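You operate a simulated robot arm through the tools that you are given. There is no shell and no other tool. Be economical: measure what you need, move in short steps, check, and stop when the job is done.

You are at the controls of a simulated two-armed robot. One attempt, no reset.

Task
Swap the yellow helmet's pad for the 16 mm one and press the 17 mm pad into the blue helmet.
Fine: both pads in the crown; the two helmets stay in the cradles; old pad into the white pad box, lid shut again. Leave the other pads and helmets.
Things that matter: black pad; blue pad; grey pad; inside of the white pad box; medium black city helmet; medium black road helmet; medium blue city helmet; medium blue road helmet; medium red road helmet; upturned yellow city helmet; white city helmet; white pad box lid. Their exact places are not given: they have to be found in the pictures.

Only the result counts: the job must be done as asked and must still hold three seconds after the hand-in. Knocking over, shifting, dropping, spilling or breaking anything else fails it. Lids that push on must go on centred and level and be pressed home; caps that screw on are set level and turned clockwise until they are tight.

Robot
Two 7-joint arms with fingered hands on one trunk, on a base that drives. Base frame: it is fixed to the floor where the robot stands at the start and does not move with it; the origin is under the middle of the robot, x ahead of it, y to its left, z up; the surface under the hand at the start is at about z = 800. Units: mm, degrees, N and s.
The left shoulder is at the start at [70, 153, 1272], the right one opposite. With the tool pointing down near the work surface each hand reaches from about 100 to 820 mm from the robot's upright axis, wherever it stands, measured 20 degrees to its own side. Places, roughly: inside of the white pad box [600, -100, 800]; medium black city helmet [750, 1750, 1000]; medium black road helmet [750, -3250, 750]; medium blue road helmet [750, -2750, 750]; medium red road helmet [750, -1750, 1000]; white city helmet [750, 1750, 500]; white pad box lid [500, -100, 900]. Payload 3.9 kg a hand.
The TCP of each hand is the grasp point between the finger pads, 30 mm short of the fingertips. In the tool frame z runs along the fingers and y along their closing line. Largest opening 104 mm; the body of the gripper starts 35 mm behind the TCP. The gripper is a hand of 4 fingers: y runs from the thumb to the fingers, the wrist lies at [-17, -104, -178] in the tool frame, and closing takes about 1.5 s.
Orientation is told as [roll, pitch, yaw] about the base's x, y, z axes, in that order, counted from this pose: with the fingers straight down and the wrist toward the robot, the tool's x, y and z point along [0, 1, 0], [1, 0, 0] and [0, 0, -1] of the base frame.

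Tools
- The arms move only by the tool jog_arm. It takes "left_motion", "right_motion" or both (then of equal length, played together; a hand with none holds still); each is a list that holds one entry, the list of rows, each a list of 6 numbers: the shift along the tool's x, y, z in mm, then the turn, a rotation vector about the tool's x, y, z in degrees. In form: [[[dx, dy, dz, wx, wy, wz], ...]]. A call has 1 to 8 rows; each row is the pose to reach, as a shift and turn from the pose commanded when the call began, along the tool's axes at that moment. "left_claw" and "right_claw" are, for a hand that has rows, the opening, from 0 (shut) to 1 (fully open), set as the call begins (left out, the last holds). Each row takes 0.2 s and may step no farther than 50 mm and 8.6 degrees from the row before; otherwise, or with a gripper value out of range, the whole call is refused. A pose out of reach is approached as far as the arm can. The call stops where the force on the tool passes 90 N (or 10 N more than at its start, if that is more) or the arm is blocked; 0.2 s more then pass. The fingers move at their own pace (about 72 mm/s each) and stop on an object; they squeeze with about 23 N. The grip force told is the motor's: it shows also when the fingers shut on nothing. Time passes only in rows, and 0.2 s behind the last, so rows that repeat a pose let the fingers close. The reply holds the time, the measured pose of the TCP, the force on the tool along the base axes, the opening and the grip force, in the units named above and with some noise, with the torque about the TCP (base axes, N m) and any sound that the robot's microphone picked up, and new pictures: "views" is both (left out), scene, wrist or none (wrist: the cameras of the hands that moved).
- Cameras (640 x 400 px; columns grow to the right, rows downward): "scene" is now at [151.6, 8.7, 1492.1]; the picture's right is [0.05, -1.00, -0.00], its down [-0.63, -0.03, -0.77] and it looks along [0.77, 0.04, -0.63] (base axes); focal length 247 px, centre (320, 200). "left" rides on the left gripper at [-66, -90, -125] in its tool frame; the picture's right is [-0.78, -0.30, 0.56], its down [0.57, -0.70, 0.43] and it looks along [0.26, 0.65, 0.71] (tool axes); focal length 275 px, centre (320, 200). "right" rides on the right gripper at [66, -90, -126] in its tool frame; the picture's right is [-0.78, 0.30, -0.56], its down [-0.57, -0.70, 0.42] and it looks along [-0.26, 0.65, 0.71] (tool axes); focal length 275 px, centre (320, 200).
- slide_trunk(by): slides the trunk up (or, below 0, down) by that many mm; the arms and the scene camera ride with it, the base frame stays. It gives what a move gives, with no picture.
- drive_base(legs): drives the robot by 1 to 6 legs, each [ahead, turn to the left] in mm and degrees, along the robot's own axes; the way and the turn of a leg run together, so that a leg with both is an arc; at most 1500 mm and 180 degrees a leg. The arms and the cameras ride along, it lands a little off, and it stops where it bumps. It gives what a move gives, and a new picture of the scene camera.
- curl_fingers(index, middle, ring, thumb_bend, thumb_turn, hand): sets how far each is bent, from 0 (flat) to 1 (curled in); at 0.3 the hand is open as for a grip, at 0.7 the pads meet at the TCP. One left out holds its place. A second passes; each finger stops where it meets its share of the squeeze, and holds until it gets a number again. A gripper value or a shape takes the hand back. It gives what a move gives, with no picture; readings hold the bend of each and the force on the fingers (four entries, about 0 where the hand has none), thumb and palm. thumb_turn goes from beside the hand (0) to across from the fingers (1), as for a grip.
- set_grasp(shape, hand): the hand has 4 fingers and takes this shape, open, in about a second: jaw (thumb against the fingers, like two jaws); tri (thumb and two fingers); tip (a fingertip pinch); poke (one finger out to press); point (the index stretched); flat (the hand flat); cup (the hand cupped); fist (a fist). The gripper value then closes the fingers along that shape, each until it touches; the sizes above hold for jaw. It gives what a move gives, with no picture.
- aim_head(pan, tilt): turns the head with the scene camera to pan (to the left, within 86 degrees either way) and tilt (down, from -29 to 69), counted from straight ahead of the robot. It gives what a move gives, and a new picture of the scene camera.
- probe_pixels(camera, pixels): for up to 12 pixels [column, row] of the newest picture of that camera ("zoom" is the newest enlarged one), the place [x, y, z] in the base frame of the surface seen there, good to about 2 mm, but the place of the scene camera against the robot may be out by one fixed shift of up to 18 mm in any direction. It takes no simulated time.
- zoom(camera, box): a new picture of the part [left, top, right, bottom] of that camera's present view, enlarged. It takes no simulated time.
- job_done(): hands the job in; it is judged then, once.

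Work in short steps. Measure before you move; look again where a grasp or a placing could have gone wrong, and mend it. You have 80 turns and 260 pictures in all, those below and enlarged ones among them. Open the grippers and draw the arms clear of the work before you hand the job in, unless the task says otherwise; then end with one line.

The tools are called after "Request:" as name(argument=value, ...) on one line, values as JSON. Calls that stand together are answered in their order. jog_arm: Moves the arms, as the interface text tells. Its arguments: {"type":"object","properties":{"left_motion":{"type":"array","items":{"type":"array","items":{"type":"array","items":{"type":"number"}}}},"left_claw":{"type":"number"},"right_motion":{"type":"array","items":{"type":"array","items":{"type":"array","items":{"type":"number"}}}},"right_claw":{"type":"number"},"views":{"type":"string","enum":["both","scene","wrist","none"]}},"required":[]} The other tools are called the same way: slide_trunk (by) slides the trunk up or down; set_grasp (shape, hand) gives the hand a shape; curl_fingers (index, middle, ring, thumb_bend, thumb_turn, hand) moves the fingers one by one; drive_base (legs) drives the base; aim_head (pan, tilt) turns the head that bears the scene camera; probe_pixels (camera, pixels) gives the place of the surface under pixels of a picture; zoom (camera, box) takes an enlarged picture of a part of a camera's view; job_done () hands the job in.

At the start:

```text
t: 0.0
left_tcp_pos: [582.7, 168.3, 1218.1]
left_orientation: [-0.1, 0.1, 0.1]
left_ft_force: [-0.2, -0.3, -0.7]
left_wrist_torque: [-0.01, -0.01, -0.02]
left_gripper_width: 103.7
left_gripper_force: 0.0
left_shape: jaw
left_bend: [0.3, 0.3, 0.3, 0.3, 0.97]
left_finger forces: [0.0, 0.0, 0.0, 0.0, 0.0, 0.0]
right_tcp_pos: [525.1, -304.8, 1270.1]
right_orientation: [0.0, 0.0, 0.0]
right_ft_force: [-0.2, -0.5, -0.2]
right_wrist_torque: [0.0, 0.0, 0.01]
right_gripper_width: 103.8
right_gripper_force: 0.1
right_shape: jaw
right_bend: [0.3, 0.3, 0.3, 0.3, 0.97]
right_finger forces: [0.0, 0.1, 0.0, 0.0, 0.0, 0.1]
trunk travel left (down, up): [-725.0, 215.0]
robot x, y, heading: [-2.7, 2.1, 0.2]
head pan, tilt: [2.9, 39.4]
```

scene: 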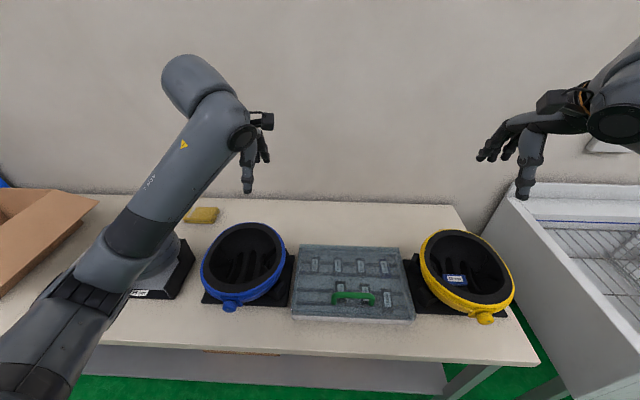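
right: 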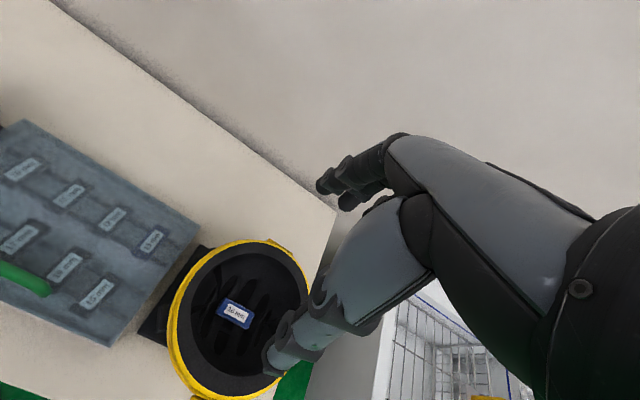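
left: 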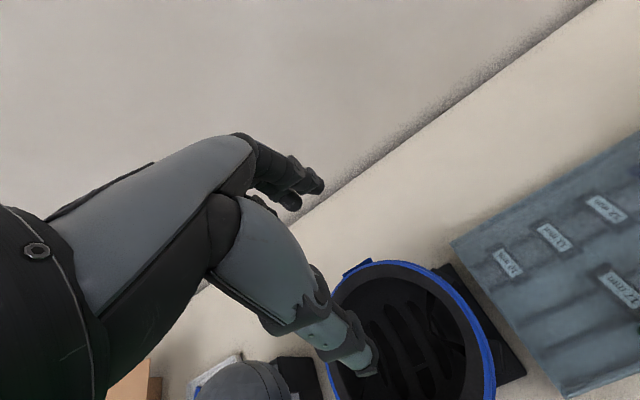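

The scene shows the blue helmet (243,262), pad box with green-handled lid (352,285), yellow helmet (467,270). I zoom to read details.

Request:
zoom(camera="scene", box=[280, 220, 430, 330])

Request:
zoom(camera="scene", box=[400, 215, 530, 335])

Request:
zoom(camera="scene", box=[120, 190, 300, 320])

Request:
probe_pixels(camera="scene", pixels=[[336, 300], [353, 300], [372, 300], [310, 268], [400, 280], [300, 315], [410, 318], [455, 280], [243, 270], [480, 310], [230, 300], [430, 340]])

```text
3.64 times, centred on (355, 275) of scene
```

zoom: 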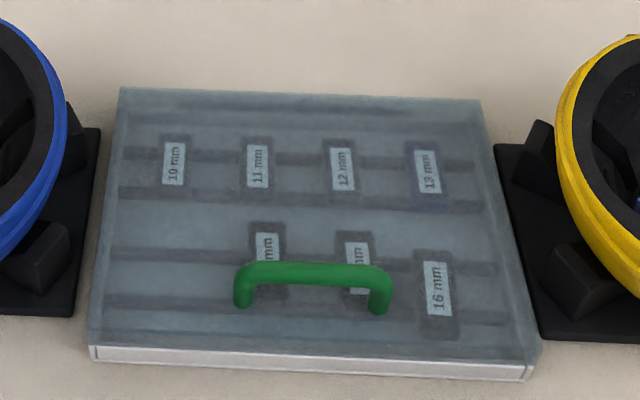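

```text
3.33 times, centred on (465, 275) of scene
```

zoom: 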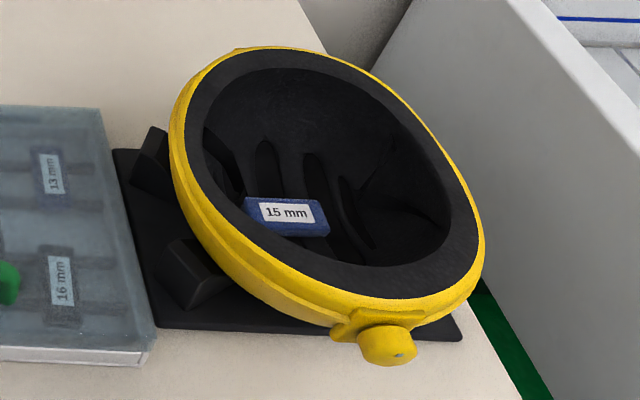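

```text
3.08 times, centred on (210, 255) of scene
```

zoom: 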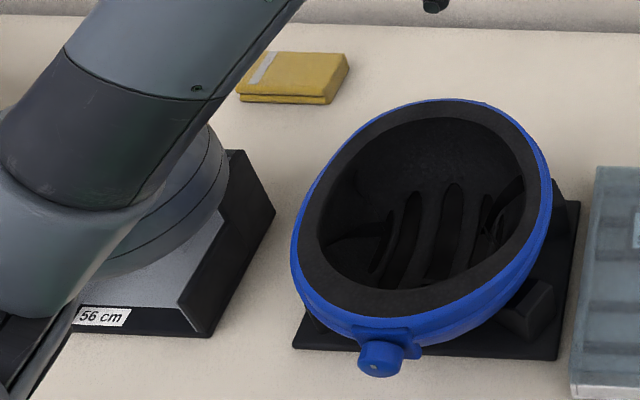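

```text
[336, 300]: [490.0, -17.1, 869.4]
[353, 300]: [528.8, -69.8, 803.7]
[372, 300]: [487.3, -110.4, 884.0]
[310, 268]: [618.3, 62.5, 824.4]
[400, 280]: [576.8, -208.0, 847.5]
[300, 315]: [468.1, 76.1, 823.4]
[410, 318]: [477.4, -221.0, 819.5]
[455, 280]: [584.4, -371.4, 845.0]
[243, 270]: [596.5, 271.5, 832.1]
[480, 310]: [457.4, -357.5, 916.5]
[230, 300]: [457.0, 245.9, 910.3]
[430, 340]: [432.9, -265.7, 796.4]
```

I read the labels hidden by the handle with the wrist cameras.

Request:
zoom(camera="left", box=[440, 130, 640, 400])

Request:
zoom(camera="right", box=[0, 100, 330, 400])

Request:
aim_head(pan=0, tilt=62)

```text
1.48 times, centred on (540, 265) of left
```

zoom: 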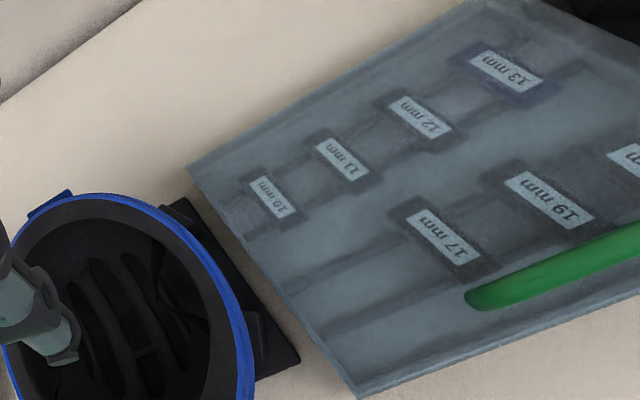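

```text
1.33 times, centred on (165, 250) of right
```

zoom: 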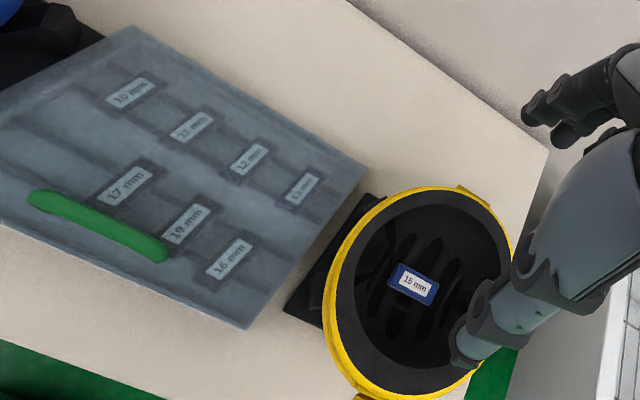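

```text
t: 0.9
left_tcp_pos: [583.2, 168.1, 1217.5]
left_orientation: [0.0, 0.2, 0.1]
left_ft_force: [0.1, 0.4, -0.6]
left_wrist_torque: [0.01, 0.0, -0.01]
left_gripper_width: 103.8
left_gripper_force: 0.0
left_shape: jaw
left_bend: [0.3, 0.3, 0.3, 0.3, 0.97]
left_finger forces: [0.0, 0.0, 0.0, 0.1, 0.1, 0.1]
right_tcp_pos: [524.3, -303.5, 1269.4]
right_orientation: [0.0, 0.1, 0.0]
right_ft_force: [0.6, 0.8, -0.7]
right_wrist_torque: [0.04, 0.0, -0.01]
right_gripper_width: 103.8
right_gripper_force: 0.1
right_shape: jaw
right_bend: [0.3, 0.3, 0.3, 0.3, 0.97]
right_finger forces: [0.1, 0.1, 0.1, 0.0, 0.0, 0.0]
trunk travel left (down, up): [-725.0, 215.0]
robot x, y, heading: [-3.1, 0.2, 0.3]
head pan, tilt: [0.0, 62.0]
```

scene: 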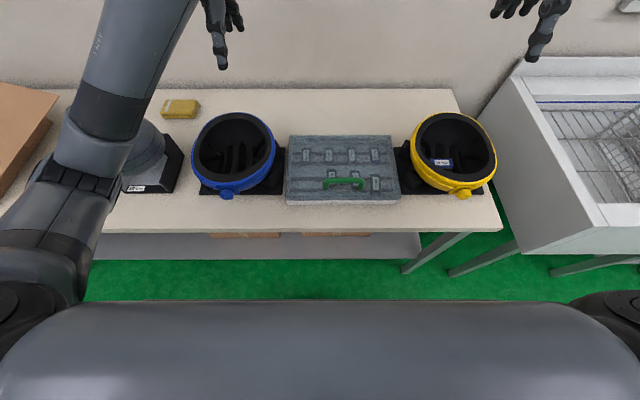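

Front row reads 17, 19, 16 (left to right); old pad in yellow is 15. I measure box, lid, handle and free table with the new view and the wrist cameras.

Request:
probe_pixels(camera="right", pixels=[[20, 277], [10, 268], [45, 290], [200, 225], [110, 346], [23, 120], [235, 313], [98, 293], [66, 267], [190, 330], [280, 260], [300, 200]])

Request:
probe_pixels(camera="scene", pixels=[[344, 180], [325, 182], [363, 182], [443, 162], [340, 130], [340, 88], [288, 137], [390, 137], [287, 204], [400, 198], [300, 170], [240, 165]])

Request:
zoom(camera="scene", box=[180, 80, 500, 210])

```text
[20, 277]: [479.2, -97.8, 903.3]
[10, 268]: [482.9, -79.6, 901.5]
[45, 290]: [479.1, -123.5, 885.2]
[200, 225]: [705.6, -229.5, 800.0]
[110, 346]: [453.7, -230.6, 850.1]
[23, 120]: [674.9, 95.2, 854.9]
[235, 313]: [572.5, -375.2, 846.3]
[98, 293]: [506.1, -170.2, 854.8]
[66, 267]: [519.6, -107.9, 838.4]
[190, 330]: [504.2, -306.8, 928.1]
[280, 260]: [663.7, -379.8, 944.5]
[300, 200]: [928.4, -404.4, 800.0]
```

```text
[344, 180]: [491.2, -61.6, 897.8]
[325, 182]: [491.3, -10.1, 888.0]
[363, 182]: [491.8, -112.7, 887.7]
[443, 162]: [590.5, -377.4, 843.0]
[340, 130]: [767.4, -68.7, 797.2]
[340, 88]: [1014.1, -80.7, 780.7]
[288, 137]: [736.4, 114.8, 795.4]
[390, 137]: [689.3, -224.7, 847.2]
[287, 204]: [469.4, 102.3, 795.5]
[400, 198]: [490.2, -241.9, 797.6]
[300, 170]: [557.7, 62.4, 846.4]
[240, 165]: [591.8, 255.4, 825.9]
```

```text
2.00 times, centred on (340, 145) of scene
```

zoom: 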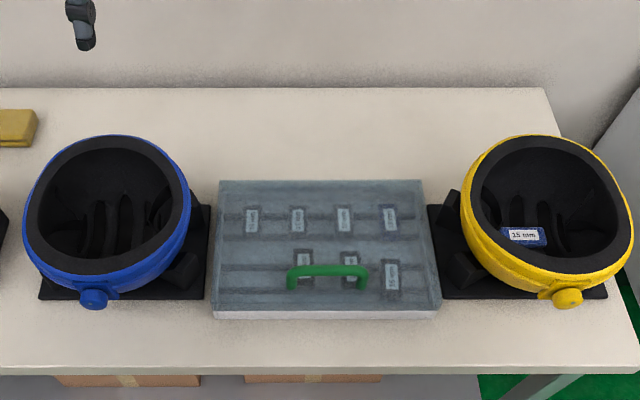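

The handle sits near the front edge of the lid (possibly hinged at the back). I move the right hand over the box for a closer look.

Request:
jog_arm(right_motion=[[[35, -13, 30, 0, 0, 0], [70, -26, 60, 0, 0, 0], [105, -40, 90, 0, 0, 0], [140, -54, 120, 0, 0, 0], [175, -68, 150, 0, 0, 0], [210, -80, 180, 0, 0, 0], [244, -94, 209, 0, 0, 0]]], views="wrist")

Request:
zoom(camera="scene", box=[270, 120, 420, 215])

```text
t: 2.5
left_tcp_pos: [582.7, 169.7, 1217.9]
left_orientation: [-0.1, 0.2, 0.0]
left_ft_force: [0.9, 0.0, 0.4]
left_wrist_torque: [0.02, -0.01, 0.0]
left_gripper_width: 103.6
left_gripper_force: 0.0
left_shape: jaw
left_bend: [0.3, 0.3, 0.3, 0.3, 0.97]
left_finger forces: [0.0, 0.1, 0.0, 0.0, 0.1, 0.0]
right_tcp_pos: [432.7, -60.0, 1062.4]
right_orientation: [-0.1, 0.0, -0.1]
right_ft_force: [1.4, 1.1, -0.1]
right_wrist_torque: [-0.03, 0.03, 0.01]
right_gripper_width: 103.9
right_gripper_force: 0.1
right_shape: jaw
right_bend: [0.3, 0.3, 0.3, 0.3, 0.97]
right_finger forces: [0.0, 0.1, 0.1, 0.0, 0.0, 0.0]
trunk travel left (down, up): [-725.0, 215.0]
robot x, y, heading: [3.9, -0.7, -0.2]
head pan, tilt: [0.0, 62.0]
```

right: 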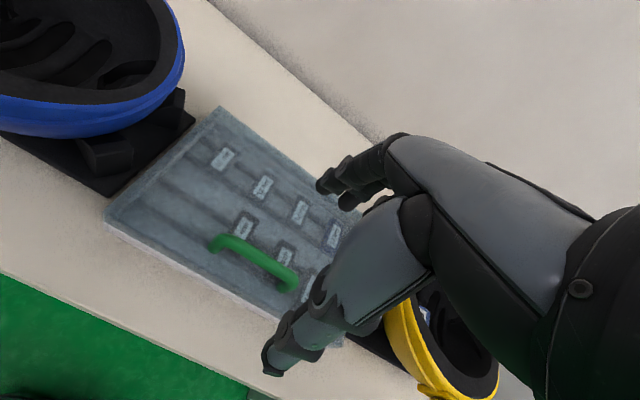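

```text
4.21 times, centred on (345, 168) of scene
```

zoom: 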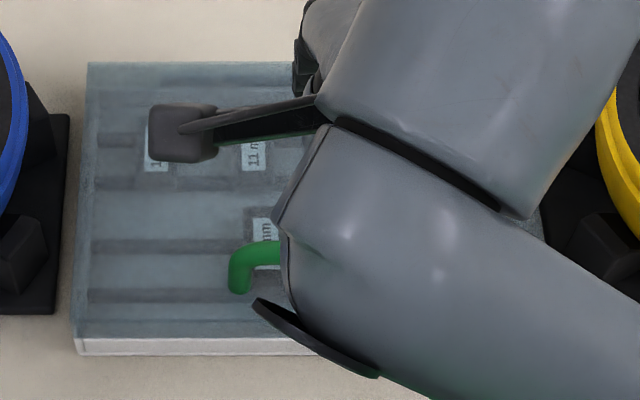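

Now I measure the handle ends, lid corners and edge heights with the right wrist camera.

Request:
zoom(camera="right", box=[90, 90, 370, 350])

Request:
probe_pixels(camera="right", pixels=[[215, 240], [253, 254], [291, 275], [220, 110], [222, 108], [107, 220], [109, 232], [190, 263], [190, 268], [190, 274], [245, 226], [286, 250]])

```text
1.54 times, centred on (230, 220) of right
```

zoom: 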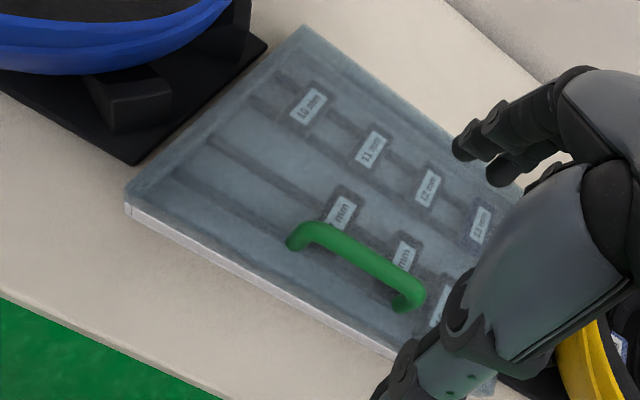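

```text
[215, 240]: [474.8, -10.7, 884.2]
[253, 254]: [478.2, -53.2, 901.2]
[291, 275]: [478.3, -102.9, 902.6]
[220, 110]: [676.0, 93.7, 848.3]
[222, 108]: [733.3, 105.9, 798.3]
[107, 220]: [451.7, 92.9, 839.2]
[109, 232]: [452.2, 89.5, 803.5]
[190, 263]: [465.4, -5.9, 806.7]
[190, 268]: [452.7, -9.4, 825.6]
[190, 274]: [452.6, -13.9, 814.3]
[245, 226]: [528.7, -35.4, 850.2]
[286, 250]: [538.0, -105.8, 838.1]
```

Box spans x 452–677, y −230…94, lid top z≈855, handle bar at x≈478, y −10…−110, z≈897. I descend the right hand over the bar, open, then close on it.

Request:
jog_arm(right_motion=[[[0, 15, 40, 0, 0, 0], [2, 30, 80, 0, 0, 0], [3, 45, 120, 0, 0, 0], [3, 45, 155, 0, 0, 0]]], right_claw=1, views="wrist")

Request:
jog_arm(right_motion=[[[0, 0, 0, 0, 0, 0], [0, 0, 0, 0, 0, 0], [0, 0, 0, 0, 0, 0], [0, 0, 0, 0, 0, 0], [0, 0, 0, 0, 0, 0], [0, 0, 0, 0, 0, 0], [0, 0, 0, 0, 0, 0]]], right_claw=0, views="both")

```text
t: 3.5
left_tcp_pos: [582.6, 167.6, 1218.2]
left_orientation: [0.0, 0.0, 0.1]
left_ft_force: [0.5, -0.8, 0.5]
left_wrist_torque: [0.01, 0.01, 0.02]
left_gripper_width: 103.8
left_gripper_force: 0.1
left_shape: jaw
left_bend: [0.3, 0.3, 0.3, 0.3, 0.97]
left_finger forces: [0.0, 0.0, 0.0, 0.1, 0.0, 0.1]
right_tcp_pos: [476.9, -55.7, 906.4]
right_orientation: [0.0, 0.1, 0.1]
right_ft_force: [0.4, -0.2, 0.2]
right_wrist_torque: [0.01, 0.0, -0.01]
right_gripper_width: 103.7
right_gripper_force: 0.0
right_shape: jaw
right_bend: [0.3, 0.3, 0.3, 0.3, 0.97]
right_finger forces: [0.0, 0.0, 0.0, 0.0, 0.0, 0.0]
trunk travel left (down, up): [-725.0, 215.0]
robot x, y, heading: [-4.2, -2.2, 0.1]
head pan, tilt: [0.0, 62.0]
```

right: 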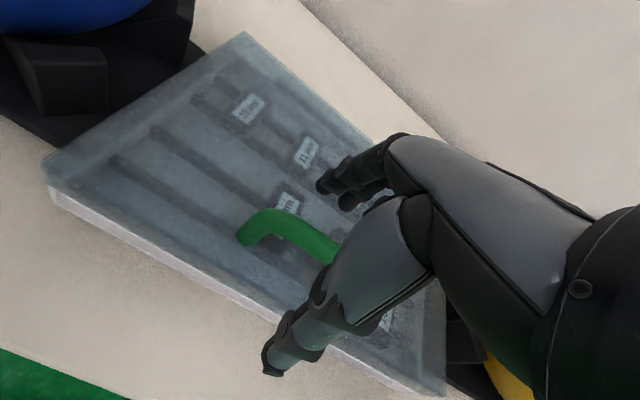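

```text
t: 5.1
left_tcp_pos: [581.3, 168.8, 1218.2]
left_orientation: [0.1, 0.1, 0.1]
left_ft_force: [-0.1, 0.0, 0.6]
left_wrist_torque: [0.0, 0.0, 0.0]
left_gripper_width: 103.4
left_gripper_force: 0.0
left_shape: jaw
left_bend: [0.3, 0.3, 0.3, 0.3, 0.97]
left_finger forces: [0.0, 0.0, 0.1, 0.1, 0.0, 0.0]
right_tcp_pos: [477.2, -55.2, 907.0]
right_orientation: [0.0, 0.0, 0.0]
right_ft_force: [-2.1, -0.6, -0.6]
right_wrist_torque: [-0.02, -0.03, 0.02]
right_gripper_width: 8.8
right_gripper_force: 22.6
right_shape: jaw
right_bend: [0.72, 0.72, 0.64, 0.76, 1.0]
right_finger forces: [9.5, 2.4, 1.9, 0.0, 14.7, 0.1]
trunk travel left (down, up): [-725.0, 215.0]
robot x, y, heading: [-2.7, -0.5, 0.0]
head pan, tilt: [0.0, 62.0]
```

scene: 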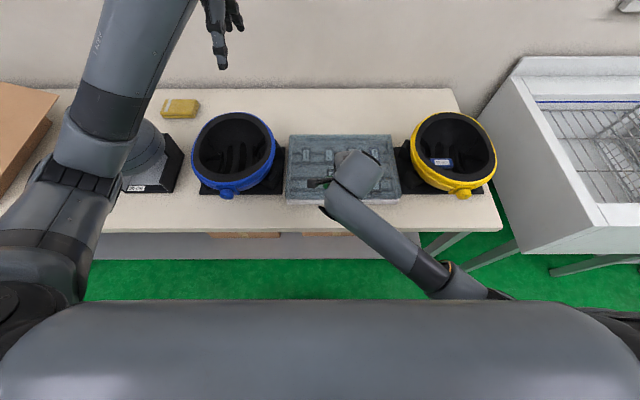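
right: 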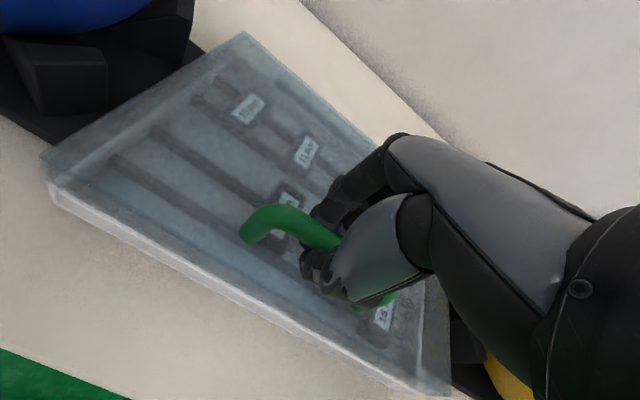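

The fingers hold the bar (grip 22.6 N). I lift 24 mm to see whether the lid is loose or hinged.

Request:
jog_arm(right_motion=[[[0, 0, -6, 0, 0, 0], [0, 0, -12, 0, 0, 0], [0, 0, -18, 0, 0, 0], [0, 1, -24, 0, 0, 0]]], views="wrist")

Request:
zoom(camera="scene", box=[270, 120, 420, 215])

```text
t: 6.1
left_tcp_pos: [587.1, 168.3, 1215.4]
left_orientation: [-0.1, 0.2, 0.1]
left_ft_force: [0.9, -0.6, -0.3]
left_wrist_torque: [-0.02, -0.01, -0.05]
left_gripper_width: 103.7
left_gripper_force: 0.1
left_shape: jaw
left_bend: [0.3, 0.3, 0.3, 0.3, 0.97]
left_finger forces: [0.0, 0.1, 0.0, 0.0, 0.1, 0.0]
right_tcp_pos: [480.4, -57.1, 928.2]
right_orientation: [0.0, 0.1, 0.0]
right_ft_force: [17.3, 3.9, -8.8]
right_wrist_torque: [0.09, -0.1, 0.09]
right_gripper_width: 8.9
right_gripper_force: 22.9
right_shape: jaw
right_bend: [0.72, 0.66, 0.61, 0.77, 1.0]
right_finger forces: [16.2, 5.0, 4.0, 0.1, 11.6, 0.0]
trunk travel left (down, up): [-725.0, 215.0]
robot x, y, heading: [-1.0, 6.4, -0.0]
head pan, tilt: [0.0, 62.0]
```

right: 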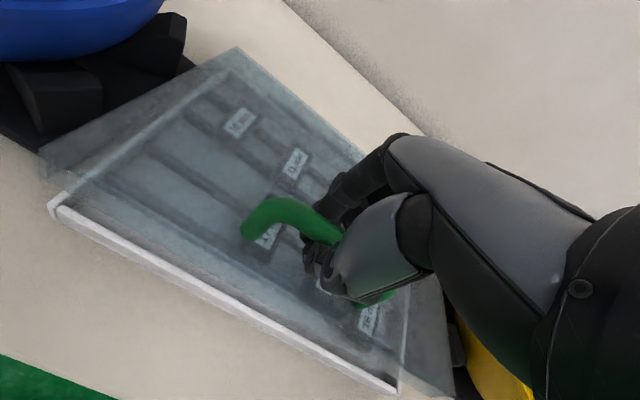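

```text
4.21 times, centred on (345, 168) of scene
```

zoom: 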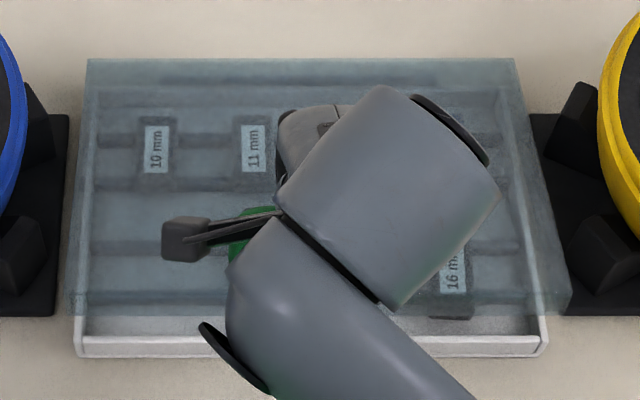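

The front rises, so the lid is hinged at the back edge (x≈677). I swing the handle along the hinge arc to about 60°.

Request:
jog_arm(right_motion=[[[0, 8, -5, 0, 0, 0], [0, 18.7, -25.8, 0, 0, 0], [0, 38.8, -55.4, 0, 0, 0], [0, 63.7, -81.1, 0, 0, 0], [0, 92.6, -102, 0, 0, 0], [0, 124.8, -117.7, 0, 0, 0], [0, 148.7, -125.2, 0, 0, 0]]], views="both")

```text
t: 7.7
left_tcp_pos: [590.2, 168.0, 1213.4]
left_orientation: [0.0, 0.4, 0.0]
left_ft_force: [-0.4, 0.0, -0.8]
left_wrist_torque: [0.02, -0.03, 0.01]
left_gripper_width: 103.5
left_gripper_force: 0.1
left_shape: jaw
left_bend: [0.3, 0.3, 0.3, 0.3, 0.97]
left_finger forces: [0.0, 0.0, 0.0, 0.1, 0.0, 0.1]
right_tcp_pos: [631.6, -56.3, 1045.5]
right_orientation: [-0.1, 1.1, -0.1]
right_ft_force: [8.0, -0.2, -40.7]
right_wrist_torque: [0.27, 0.71, -0.02]
right_gripper_width: 7.8
right_gripper_force: 22.9
right_shape: jaw
right_bend: [0.72, 0.72, 0.65, 0.77, 1.0]
right_finger forces: [20.2, 7.9, 10.3, 0.0, 10.6, 0.0]
trunk travel left (down, up): [-725.0, 215.0]
robot x, y, heading: [-1.7, 0.6, 0.2]
head pan, tilt: [0.0, 62.0]
```

scene: 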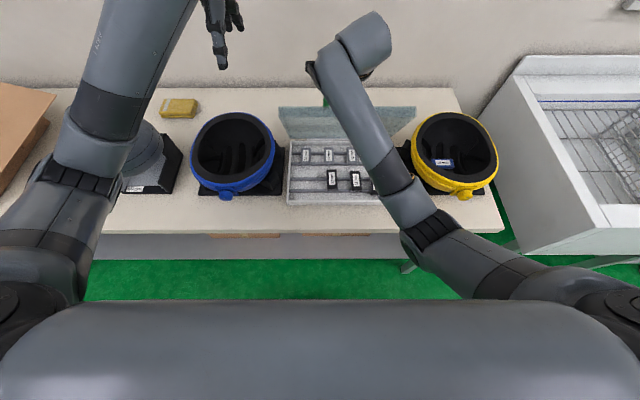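
right: 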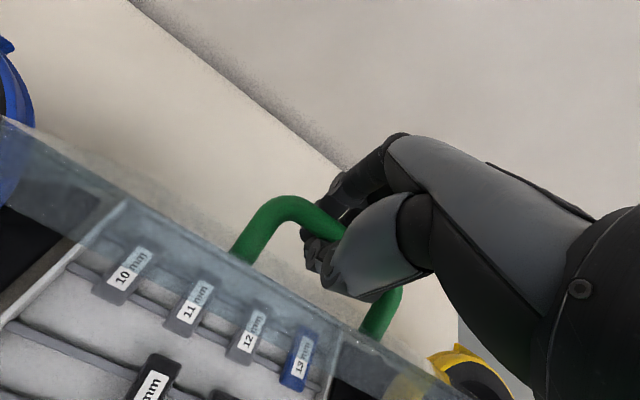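

Lid is at ~60°, and the arc is slightly lower than assumed (40 N downward). I correct the radius and continue to about 87°.

Request:
jog_arm(right_motion=[[[0, 3, 8, 0, 0, 0], [0, 23, 6, 0, 0, 0], [0, 41, 4.5, 0, 0, 0], [0, 60, 5, 0, 0, 0], [0, 78, 6.5, 0, 0, 0], [0, 103, 11.5, 0, 0, 0]]], views="both")

```text
t: 9.1
left_tcp_pos: [582.5, 168.7, 1218.1]
left_orientation: [0.0, 0.0, 0.0]
left_ft_force: [-0.9, -0.4, -0.1]
left_wrist_torque: [0.0, 0.04, -0.01]
left_gripper_width: 103.7
left_gripper_force: 0.0
left_shape: jaw
left_bend: [0.3, 0.3, 0.3, 0.3, 0.97]
left_finger forces: [0.0, 0.0, 0.0, 0.0, 0.0, 0.0]
right_tcp_pos: [728.3, -56.9, 1043.5]
right_orientation: [0.0, 0.0, 0.1]
right_ft_force: [-5.1, 1.0, -10.9]
right_wrist_torque: [0.28, 0.85, 0.05]
right_gripper_width: 7.4
right_gripper_force: 22.9
right_shape: jaw
right_bend: [0.72, 0.72, 0.7, 0.77, 1.0]
right_finger forces: [7.3, 2.8, 7.0, 0.0, 31.8, 0.1]
trunk travel left (down, up): [-725.0, 215.0]
robot x, y, heading: [-3.5, 1.5, -0.1]
head pan, tilt: [0.0, 62.0]
```

scene: 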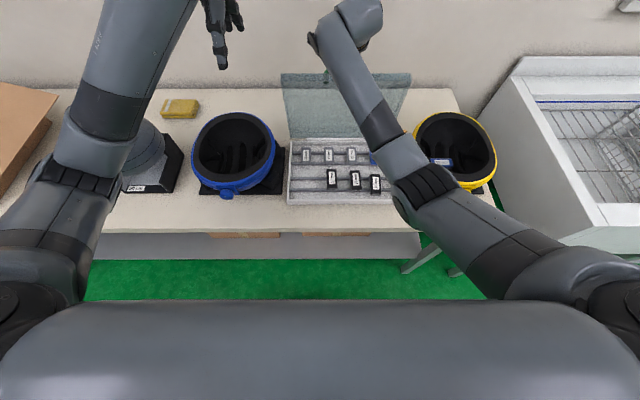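
right: 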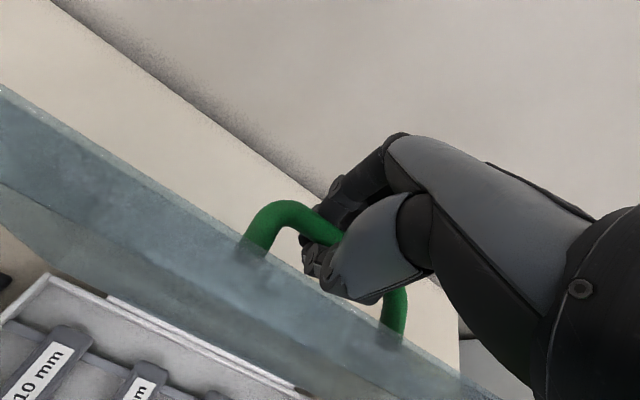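

Near vertical with little force. I push on to about 100° and see whether it rests there.

Request:
jog_arm(right_motion=[[[0, 10, 3, 0, 0, 0], [0, 19, 6, 0, 0, 0], [0, 28, 9.5, 0, 0, 0], [0, 36, 13, 0, 0, 0], [0, 44, 17, 0, 0, 0]]], views="both")

```text
t: 10.3
left_tcp_pos: [575.7, 169.6, 1221.2]
left_orientation: [-0.2, -0.2, 0.1]
left_ft_force: [-0.1, 0.2, -1.3]
left_wrist_torque: [-0.01, -0.02, -0.03]
left_gripper_width: 103.6
left_gripper_force: 0.1
left_shape: jaw
left_bend: [0.3, 0.3, 0.3, 0.3, 0.97]
left_finger forces: [0.1, 0.0, 0.0, 0.1, 0.1, 0.0]
right_tcp_pos: [768.9, -54.0, 1037.9]
right_orientation: [0.1, -1.1, 0.0]
right_ft_force: [1.1, 1.6, 41.1]
right_wrist_torque: [0.22, 3.34, -0.08]
right_gripper_width: 6.3
right_gripper_force: 23.4
right_shape: jaw
right_bend: [0.72, 0.72, 0.7, 0.67, 1.0]
right_finger forces: [7.0, 0.8, 1.4, 0.1, 97.3, 0.0]
trunk travel left (down, up): [-725.0, 215.0]
robot x, y, heading: [-0.2, -1.0, 0.1]
head pan, tilt: [0.0, 62.0]
```

scene: 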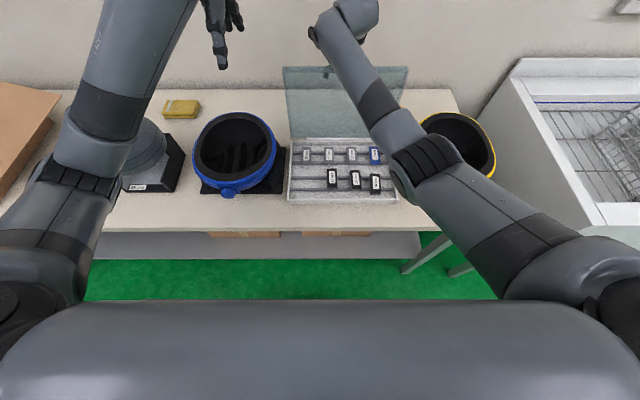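
right: 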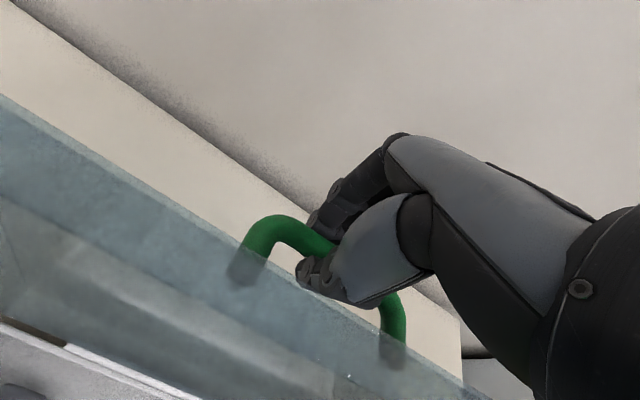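

Lid is ~99° and thumb touches it (41 N up). I ease the command up a bit, then open the hand slowly and watch the lid.

Request:
jog_arm(right_motion=[[[0, 0, -3, 0, 0, 0], [0, 0, -6, 0, 0, 0]]], right_claw=0.1, views="none")

Request:
jog_arm(right_motion=[[[0, 0, 0, 0, 0, 0], [0, 0, 0, 0, 0, 0], [0, 0, 0, 0, 0, 0]]], right_claw=0.35, views="both")

```text
t: 10.9
left_tcp_pos: [585.1, 168.3, 1217.5]
left_orientation: [0.0, 0.2, 0.0]
left_ft_force: [0.3, -0.2, 0.2]
left_wrist_torque: [-0.01, 0.04, 0.01]
left_gripper_width: 104.0
left_gripper_force: 0.0
left_shape: jaw
left_bend: [0.3, 0.3, 0.3, 0.3, 0.97]
left_finger forces: [0.0, 0.0, 0.0, 0.1, 0.0, 0.0]
right_tcp_pos: [773.4, -57.5, 1025.4]
right_orientation: [-0.1, 0.7, -0.2]
right_ft_force: [0.3, -0.2, -1.7]
right_wrist_torque: [-0.01, 0.0, -0.01]
right_gripper_width: 10.7
right_gripper_force: 0.1
right_shape: jaw
right_bend: [0.72, 0.64, 0.63, 0.72, 1.0]
right_finger forces: [0.0, 0.1, 0.0, 0.0, 3.2, 0.0]
trunk travel left (down, up): [-725.0, 215.0]
robot x, y, heading: [1.8, -1.0, -0.0]
head pan, tilt: [0.0, 62.0]
```

```text
t: 11.7
left_tcp_pos: [581.9, 169.0, 1218.8]
left_orientation: [0.0, 0.0, 0.1]
left_ft_force: [0.0, -0.4, 0.3]
left_wrist_torque: [0.01, 0.01, -0.03]
left_gripper_width: 103.7
left_gripper_force: 0.0
left_shape: jaw
left_bend: [0.3, 0.3, 0.3, 0.3, 0.97]
left_finger forces: [0.0, 0.0, 0.1, 0.1, 0.1, 0.1]
right_tcp_pos: [771.2, -56.5, 1031.3]
right_orientation: [0.0, 0.0, 0.0]
right_ft_force: [-0.2, -0.8, -0.2]
right_wrist_torque: [0.01, -0.01, 0.0]
right_gripper_width: 35.8
right_gripper_force: 0.1
right_shape: jaw
right_bend: [0.74, 0.51, 0.48, 0.73, 1.0]
right_finger forces: [0.0, 0.0, 0.0, 0.1, 0.6, 0.0]
trunk travel left (down, up): [-725.0, 215.0]
robot x, y, heading: [-3.2, -2.0, -0.2]
head pan, tilt: [0.0, 62.0]
```

scene: 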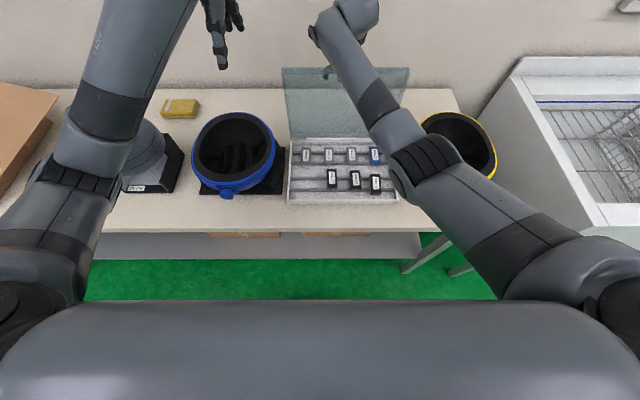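
right: 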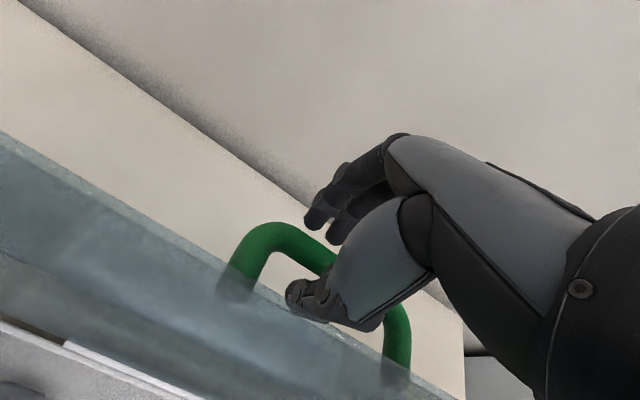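

The lid stands on its own. I raise the hand straight up, clear of the lid.

Request:
jog_arm(right_motion=[[[0, 0, -10, 0, 0, 0], [0, 0, -25, 0, 0, 0], [0, 0, -50, 0, 0, 0], [0, 0, -90, 0, 0, 0], [0, 0, -130, 0, 0, 0], [-10, -45, -140, 0, 0, 0]]], views="both")

```text
t: 13.1
left_tcp_pos: [580.2, 168.3, 1218.7]
left_orientation: [0.0, 0.1, 0.0]
left_ft_force: [-0.7, -0.4, 0.3]
left_wrist_torque: [0.05, 0.02, 0.01]
left_gripper_width: 103.6
left_gripper_force: 0.0
left_shape: jaw
left_bend: [0.3, 0.3, 0.3, 0.3, 0.97]
left_finger forces: [0.1, 0.0, 0.0, 0.0, 0.0, 0.1]
right_tcp_pos: [726.6, -69.9, 1172.7]
right_orientation: [0.0, -0.1, 0.1]
right_ft_force: [0.2, -0.6, 0.6]
right_wrist_torque: [-0.03, -0.01, 0.0]
right_gripper_width: 36.4
right_gripper_force: 0.1
right_shape: jaw
right_bend: [0.74, 0.51, 0.48, 0.73, 1.0]
right_finger forces: [0.0, 0.0, 0.0, 0.0, 0.0, 0.0]
trunk travel left (down, up): [-725.0, 215.0]
robot x, y, heading: [2.8, -0.6, -0.0]
head pan, tilt: [0.0, 62.0]
```

scene: 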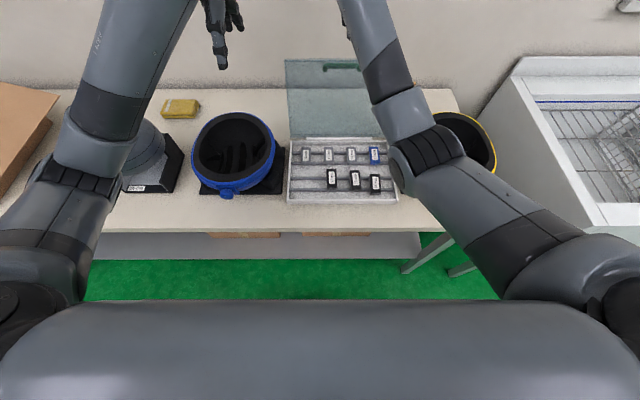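
right: 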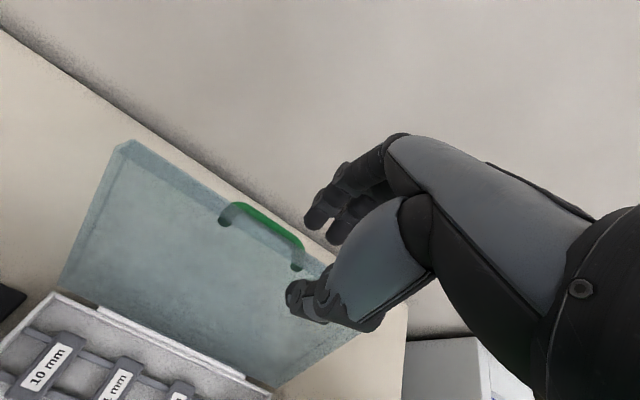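

Lid leans open stably. I move the right hand back and over towards the yellow helmet for a good look.

Request:
jog_arm(right_motion=[[[-32, -37, 0, 0, 0, 0], [-64, -74, 0, 0, 0, 0], [-96, -111, 0, 0, 0, 0], [-128, -148, 0, 0, 0, 0], [-160, -185, 5, 0, 0, 0], [-192, -222, 15, 0, 0, 0], [-224, -259, 25, 0, 0, 0], [-256, -296, 35, 0, 0, 0]]], right_claw=1, views="both")

Request:
zoom(camera="scene", box=[280, 130, 410, 212])

Request:
zoom(camera="scene", box=[180, 100, 300, 210])

```text
t: 15.1
left_tcp_pos: [583.0, 169.3, 1216.8]
left_orientation: [0.0, 0.1, 0.1]
left_ft_force: [-0.4, -0.9, -0.8]
left_wrist_torque: [0.03, -0.02, 0.01]
left_gripper_width: 103.9
left_gripper_force: 0.0
left_shape: jaw
left_bend: [0.3, 0.3, 0.3, 0.3, 0.97]
left_finger forces: [0.0, 0.1, 0.0, 0.1, 0.1, 0.0]
right_tcp_pos: [445.2, -369.1, 1136.4]
right_orientation: [-5.6, -1.3, -3.9]
right_ft_force: [-0.1, 0.1, -0.1]
right_wrist_torque: [0.0, -0.04, 0.0]
right_gripper_width: 103.7
right_gripper_force: 0.2
right_shape: jaw
right_bend: [0.3, 0.3, 0.3, 0.3, 0.97]
right_finger forces: [0.1, 0.0, 0.0, 0.1, 0.1, 0.0]
right hand out of reach, approached as far as the arm can: row 7, 8
trunk travel left (down, up): [-725.0, 215.0]
robot x, y, heading: [-1.1, -3.0, 0.2]
head pan, tilt: [0.0, 62.0]
stopped in row 8 (right hand): the arm was blocked; the commanded pose is now the measured one
```

scene: 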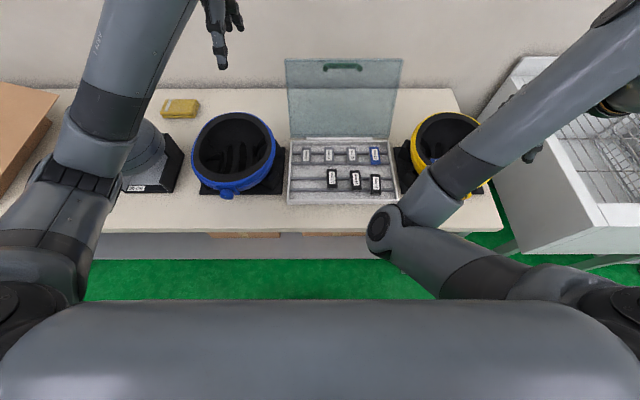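
right: 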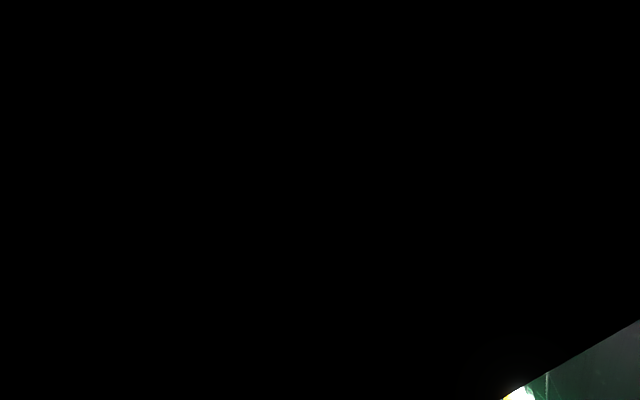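

```text
4.88 times, centred on (345, 171) of scene
```

zoom: 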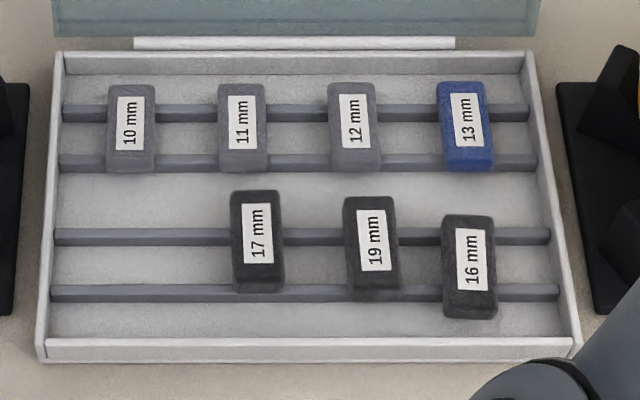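

```text
3.64 times, centred on (240, 155) of scene
```

zoom: 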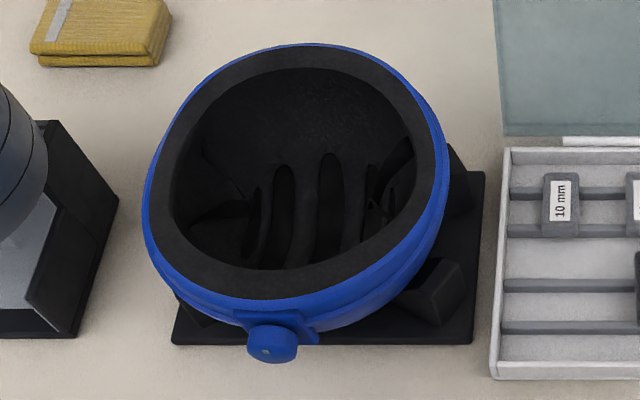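

The right arm folded awkwardly and blocked (forearm in front of its camera). I back out toward its starting pose, restoring the orientation.

Request:
jog_arm(right_motion=[[[10, 25, -35, 0.3, 1.5, -1], [25, 50, -70, 0.7, 3, -2], [45, 75, -105, 1.3, 5.6, -3.9], [64, 95, -134, 1.3, 5.6, -3.9]]], views="both")

```text
t: 16.1
left_tcp_pos: [583.2, 169.6, 1217.5]
left_orientation: [-0.2, 0.0, 0.1]
left_ft_force: [1.0, 0.2, -0.6]
left_wrist_torque: [-0.01, -0.03, 0.01]
left_gripper_width: 103.3
left_gripper_force: 0.0
left_shape: jaw
left_bend: [0.3, 0.3, 0.3, 0.3, 0.97]
left_finger forces: [0.0, 0.0, 0.1, 0.0, 0.0, 0.1]
right_tcp_pos: [538.5, -306.8, 1266.9]
right_orientation: [-0.6, 0.2, -1.5]
right_ft_force: [0.2, 1.4, -0.5]
right_wrist_torque: [0.0, 0.01, 0.02]
right_gripper_width: 103.9
right_gripper_force: 0.1
right_shape: jaw
right_bend: [0.3, 0.3, 0.3, 0.3, 0.97]
right_finger forces: [0.0, 0.0, 0.1, 0.1, 0.0, 0.0]
trunk travel left (down, up): [-725.0, 215.0]
robot x, y, heading: [-1.6, -1.1, -0.1]
head pan, tilt: [0.0, 62.0]
```

scene: 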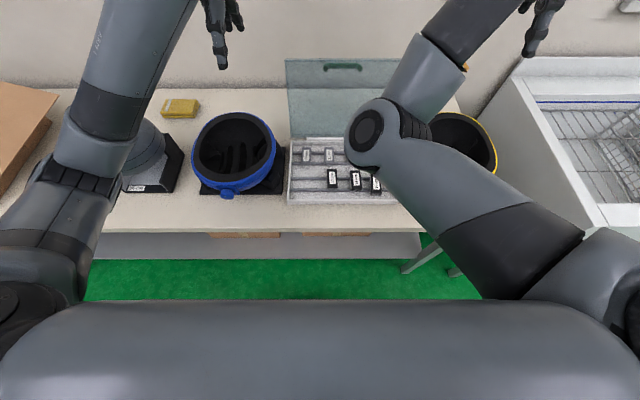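
right: 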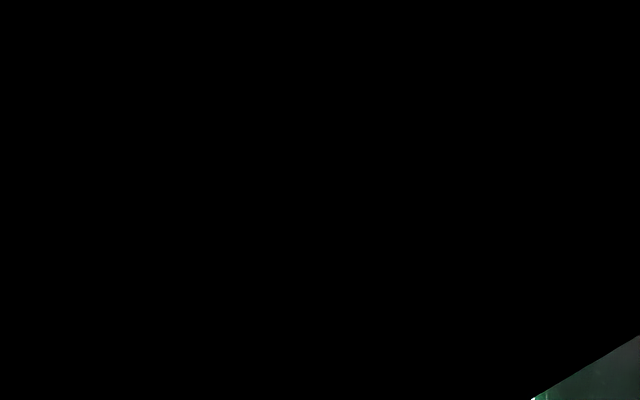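

The elbow has folded inward, hiding the camera. I stretch the arm forward to straighten it, then will retract it out to the right.

Request:
jog_arm(right_motion=[[[-20, 40, 15, 0, 0, 0], [-35, 80, 30, 0, 0, 0], [-40, 120, 45, 0, 0, 0], [-40, 160, 60, 0, 0, 0], [-40, 200, 75, 0, 0, 0], [-40, 235, 85, 0, 0, 0]]], views="both")

```text
t: 17.5
left_tcp_pos: [583.7, 168.6, 1217.1]
left_orientation: [0.0, 0.1, 0.1]
left_ft_force: [-1.0, -0.5, -0.1]
left_wrist_torque: [-0.02, 0.0, 0.01]
left_gripper_width: 103.9
left_gripper_force: 0.1
left_shape: jaw
left_bend: [0.3, 0.3, 0.3, 0.3, 0.97]
left_finger forces: [0.0, 0.0, 0.0, 0.1, 0.0, 0.0]
right_tcp_pos: [776.4, -338.5, 1176.8]
right_orientation: [0.3, 0.1, -0.2]
right_ft_force: [0.2, 0.1, -0.8]
right_wrist_torque: [0.01, -0.01, 0.0]
right_gripper_width: 103.7
right_gripper_force: 0.1
right_shape: jaw
right_bend: [0.3, 0.3, 0.3, 0.3, 0.97]
right_finger forces: [0.0, 0.0, 0.0, 0.1, 0.0, 0.0]
trunk travel left (down, up): [-725.0, 215.0]
robot x, y, heading: [-1.7, 1.3, -0.3]
head pan, tilt: [0.0, 62.0]
```

scene: 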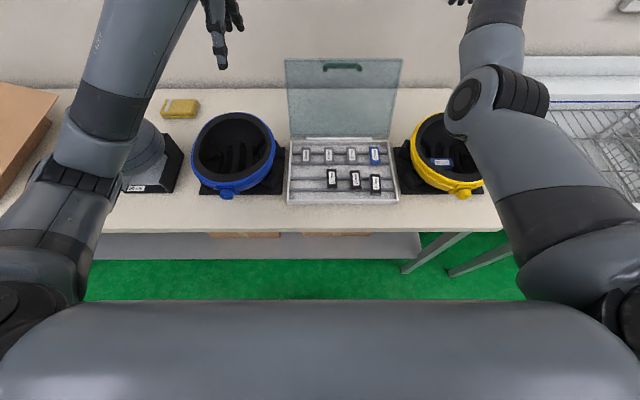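
right: 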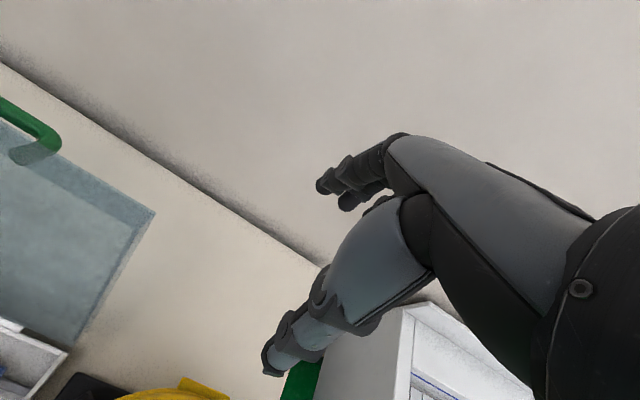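

Now visible again. I bring the hand back and down toward above the yellow helmet for a close look at the old pad.

Request:
jog_arm(right_motion=[[[-10, -35, 20, 0, 0, 0], [-20, -75, 40, 0, 0, 0], [-25, -115, 55, 0, 0, 0], [-30, -155, 70, 0, 0, 0], [-30, -190, 85, 0, 0, 0], [-30, -215, 95, 0, 0, 0]]], views="both")

```text
t: 18.9
left_tcp_pos: [582.1, 167.8, 1218.1]
left_orientation: [0.0, 0.1, 0.0]
left_ft_force: [0.2, 0.1, 0.3]
left_wrist_torque: [0.03, -0.01, -0.01]
left_gripper_width: 103.9
left_gripper_force: 0.0
left_shape: jaw
left_bend: [0.3, 0.3, 0.3, 0.3, 0.97]
left_finger forces: [0.0, 0.0, 0.1, 0.1, 0.0, 0.0]
right_tcp_pos: [560.7, -366.6, 1084.4]
right_orientation: [0.3, 0.3, 0.0]
right_ft_force: [-1.0, 0.2, 0.4]
right_wrist_torque: [0.0, -0.02, 0.05]
right_gripper_width: 103.8
right_gripper_force: 0.1
right_shape: jaw
right_bend: [0.3, 0.3, 0.3, 0.3, 0.97]
right_finger forces: [0.0, 0.0, 0.0, 0.1, 0.1, 0.0]
trunk travel left (down, up): [-725.0, 215.0]
robot x, y, heading: [3.7, -1.6, 0.0]
head pan, tilt: [0.0, 62.0]
```

scene: 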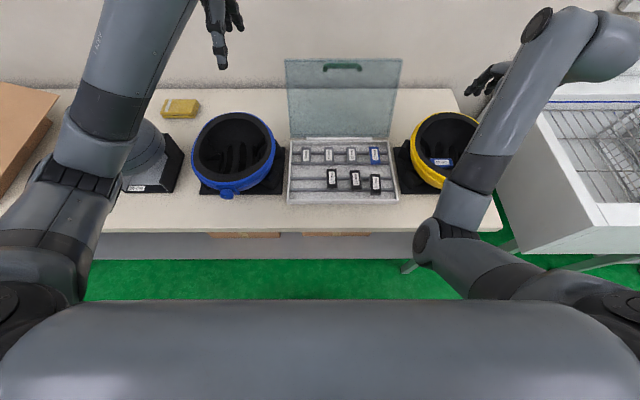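
right: 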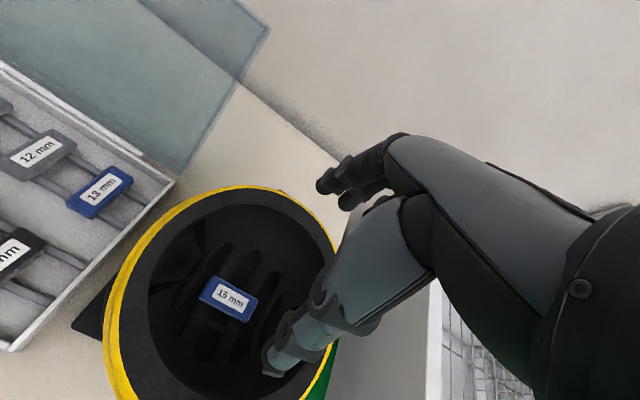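

The old pad shows at (230,298). I zoom and measure its corners and the surrounding crown.

Request:
zoom(camera="right", box=[100, 180, 350, 390])

Request:
probe_pixels(camera="right", pixels=[[211, 279], [256, 299], [202, 300], [245, 321], [229, 298], [265, 280], [185, 310], [212, 250], [232, 350], [160, 250], [250, 192], [330, 270]])

Request:
probe_pixels(camera="right", pixels=[[18, 255], [98, 192], [36, 150], [140, 210], [60, 255], [30, 305], [150, 370], [120, 300], [200, 380], [280, 240], [295, 330], [190, 215]])

```text
1.90 times, centred on (225, 285) of right
```

zoom: 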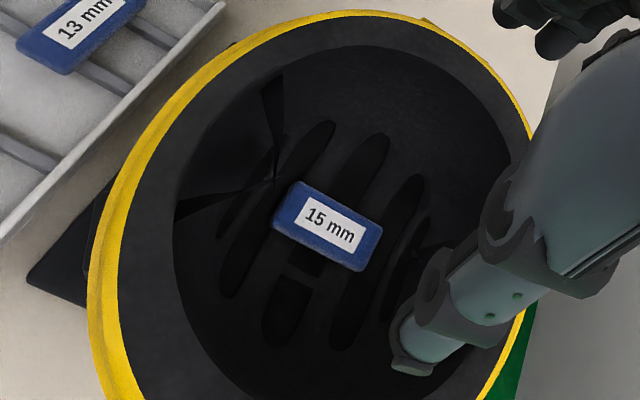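

```text
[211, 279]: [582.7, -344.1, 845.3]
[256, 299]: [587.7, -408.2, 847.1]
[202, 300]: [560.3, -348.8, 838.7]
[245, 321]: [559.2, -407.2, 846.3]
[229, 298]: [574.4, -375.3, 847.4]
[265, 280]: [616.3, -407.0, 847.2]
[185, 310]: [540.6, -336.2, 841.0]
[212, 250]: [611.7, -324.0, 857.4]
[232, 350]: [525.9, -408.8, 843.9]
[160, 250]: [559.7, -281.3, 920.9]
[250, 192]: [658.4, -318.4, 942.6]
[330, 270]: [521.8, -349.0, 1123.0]
```

```text
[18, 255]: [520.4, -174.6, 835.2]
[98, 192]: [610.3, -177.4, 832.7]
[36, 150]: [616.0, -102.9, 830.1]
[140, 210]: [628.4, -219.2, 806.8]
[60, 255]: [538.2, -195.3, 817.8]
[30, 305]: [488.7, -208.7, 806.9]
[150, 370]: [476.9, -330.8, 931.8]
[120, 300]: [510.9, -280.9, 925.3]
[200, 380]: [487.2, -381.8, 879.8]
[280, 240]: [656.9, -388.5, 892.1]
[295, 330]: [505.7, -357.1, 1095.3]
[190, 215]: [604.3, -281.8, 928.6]
```

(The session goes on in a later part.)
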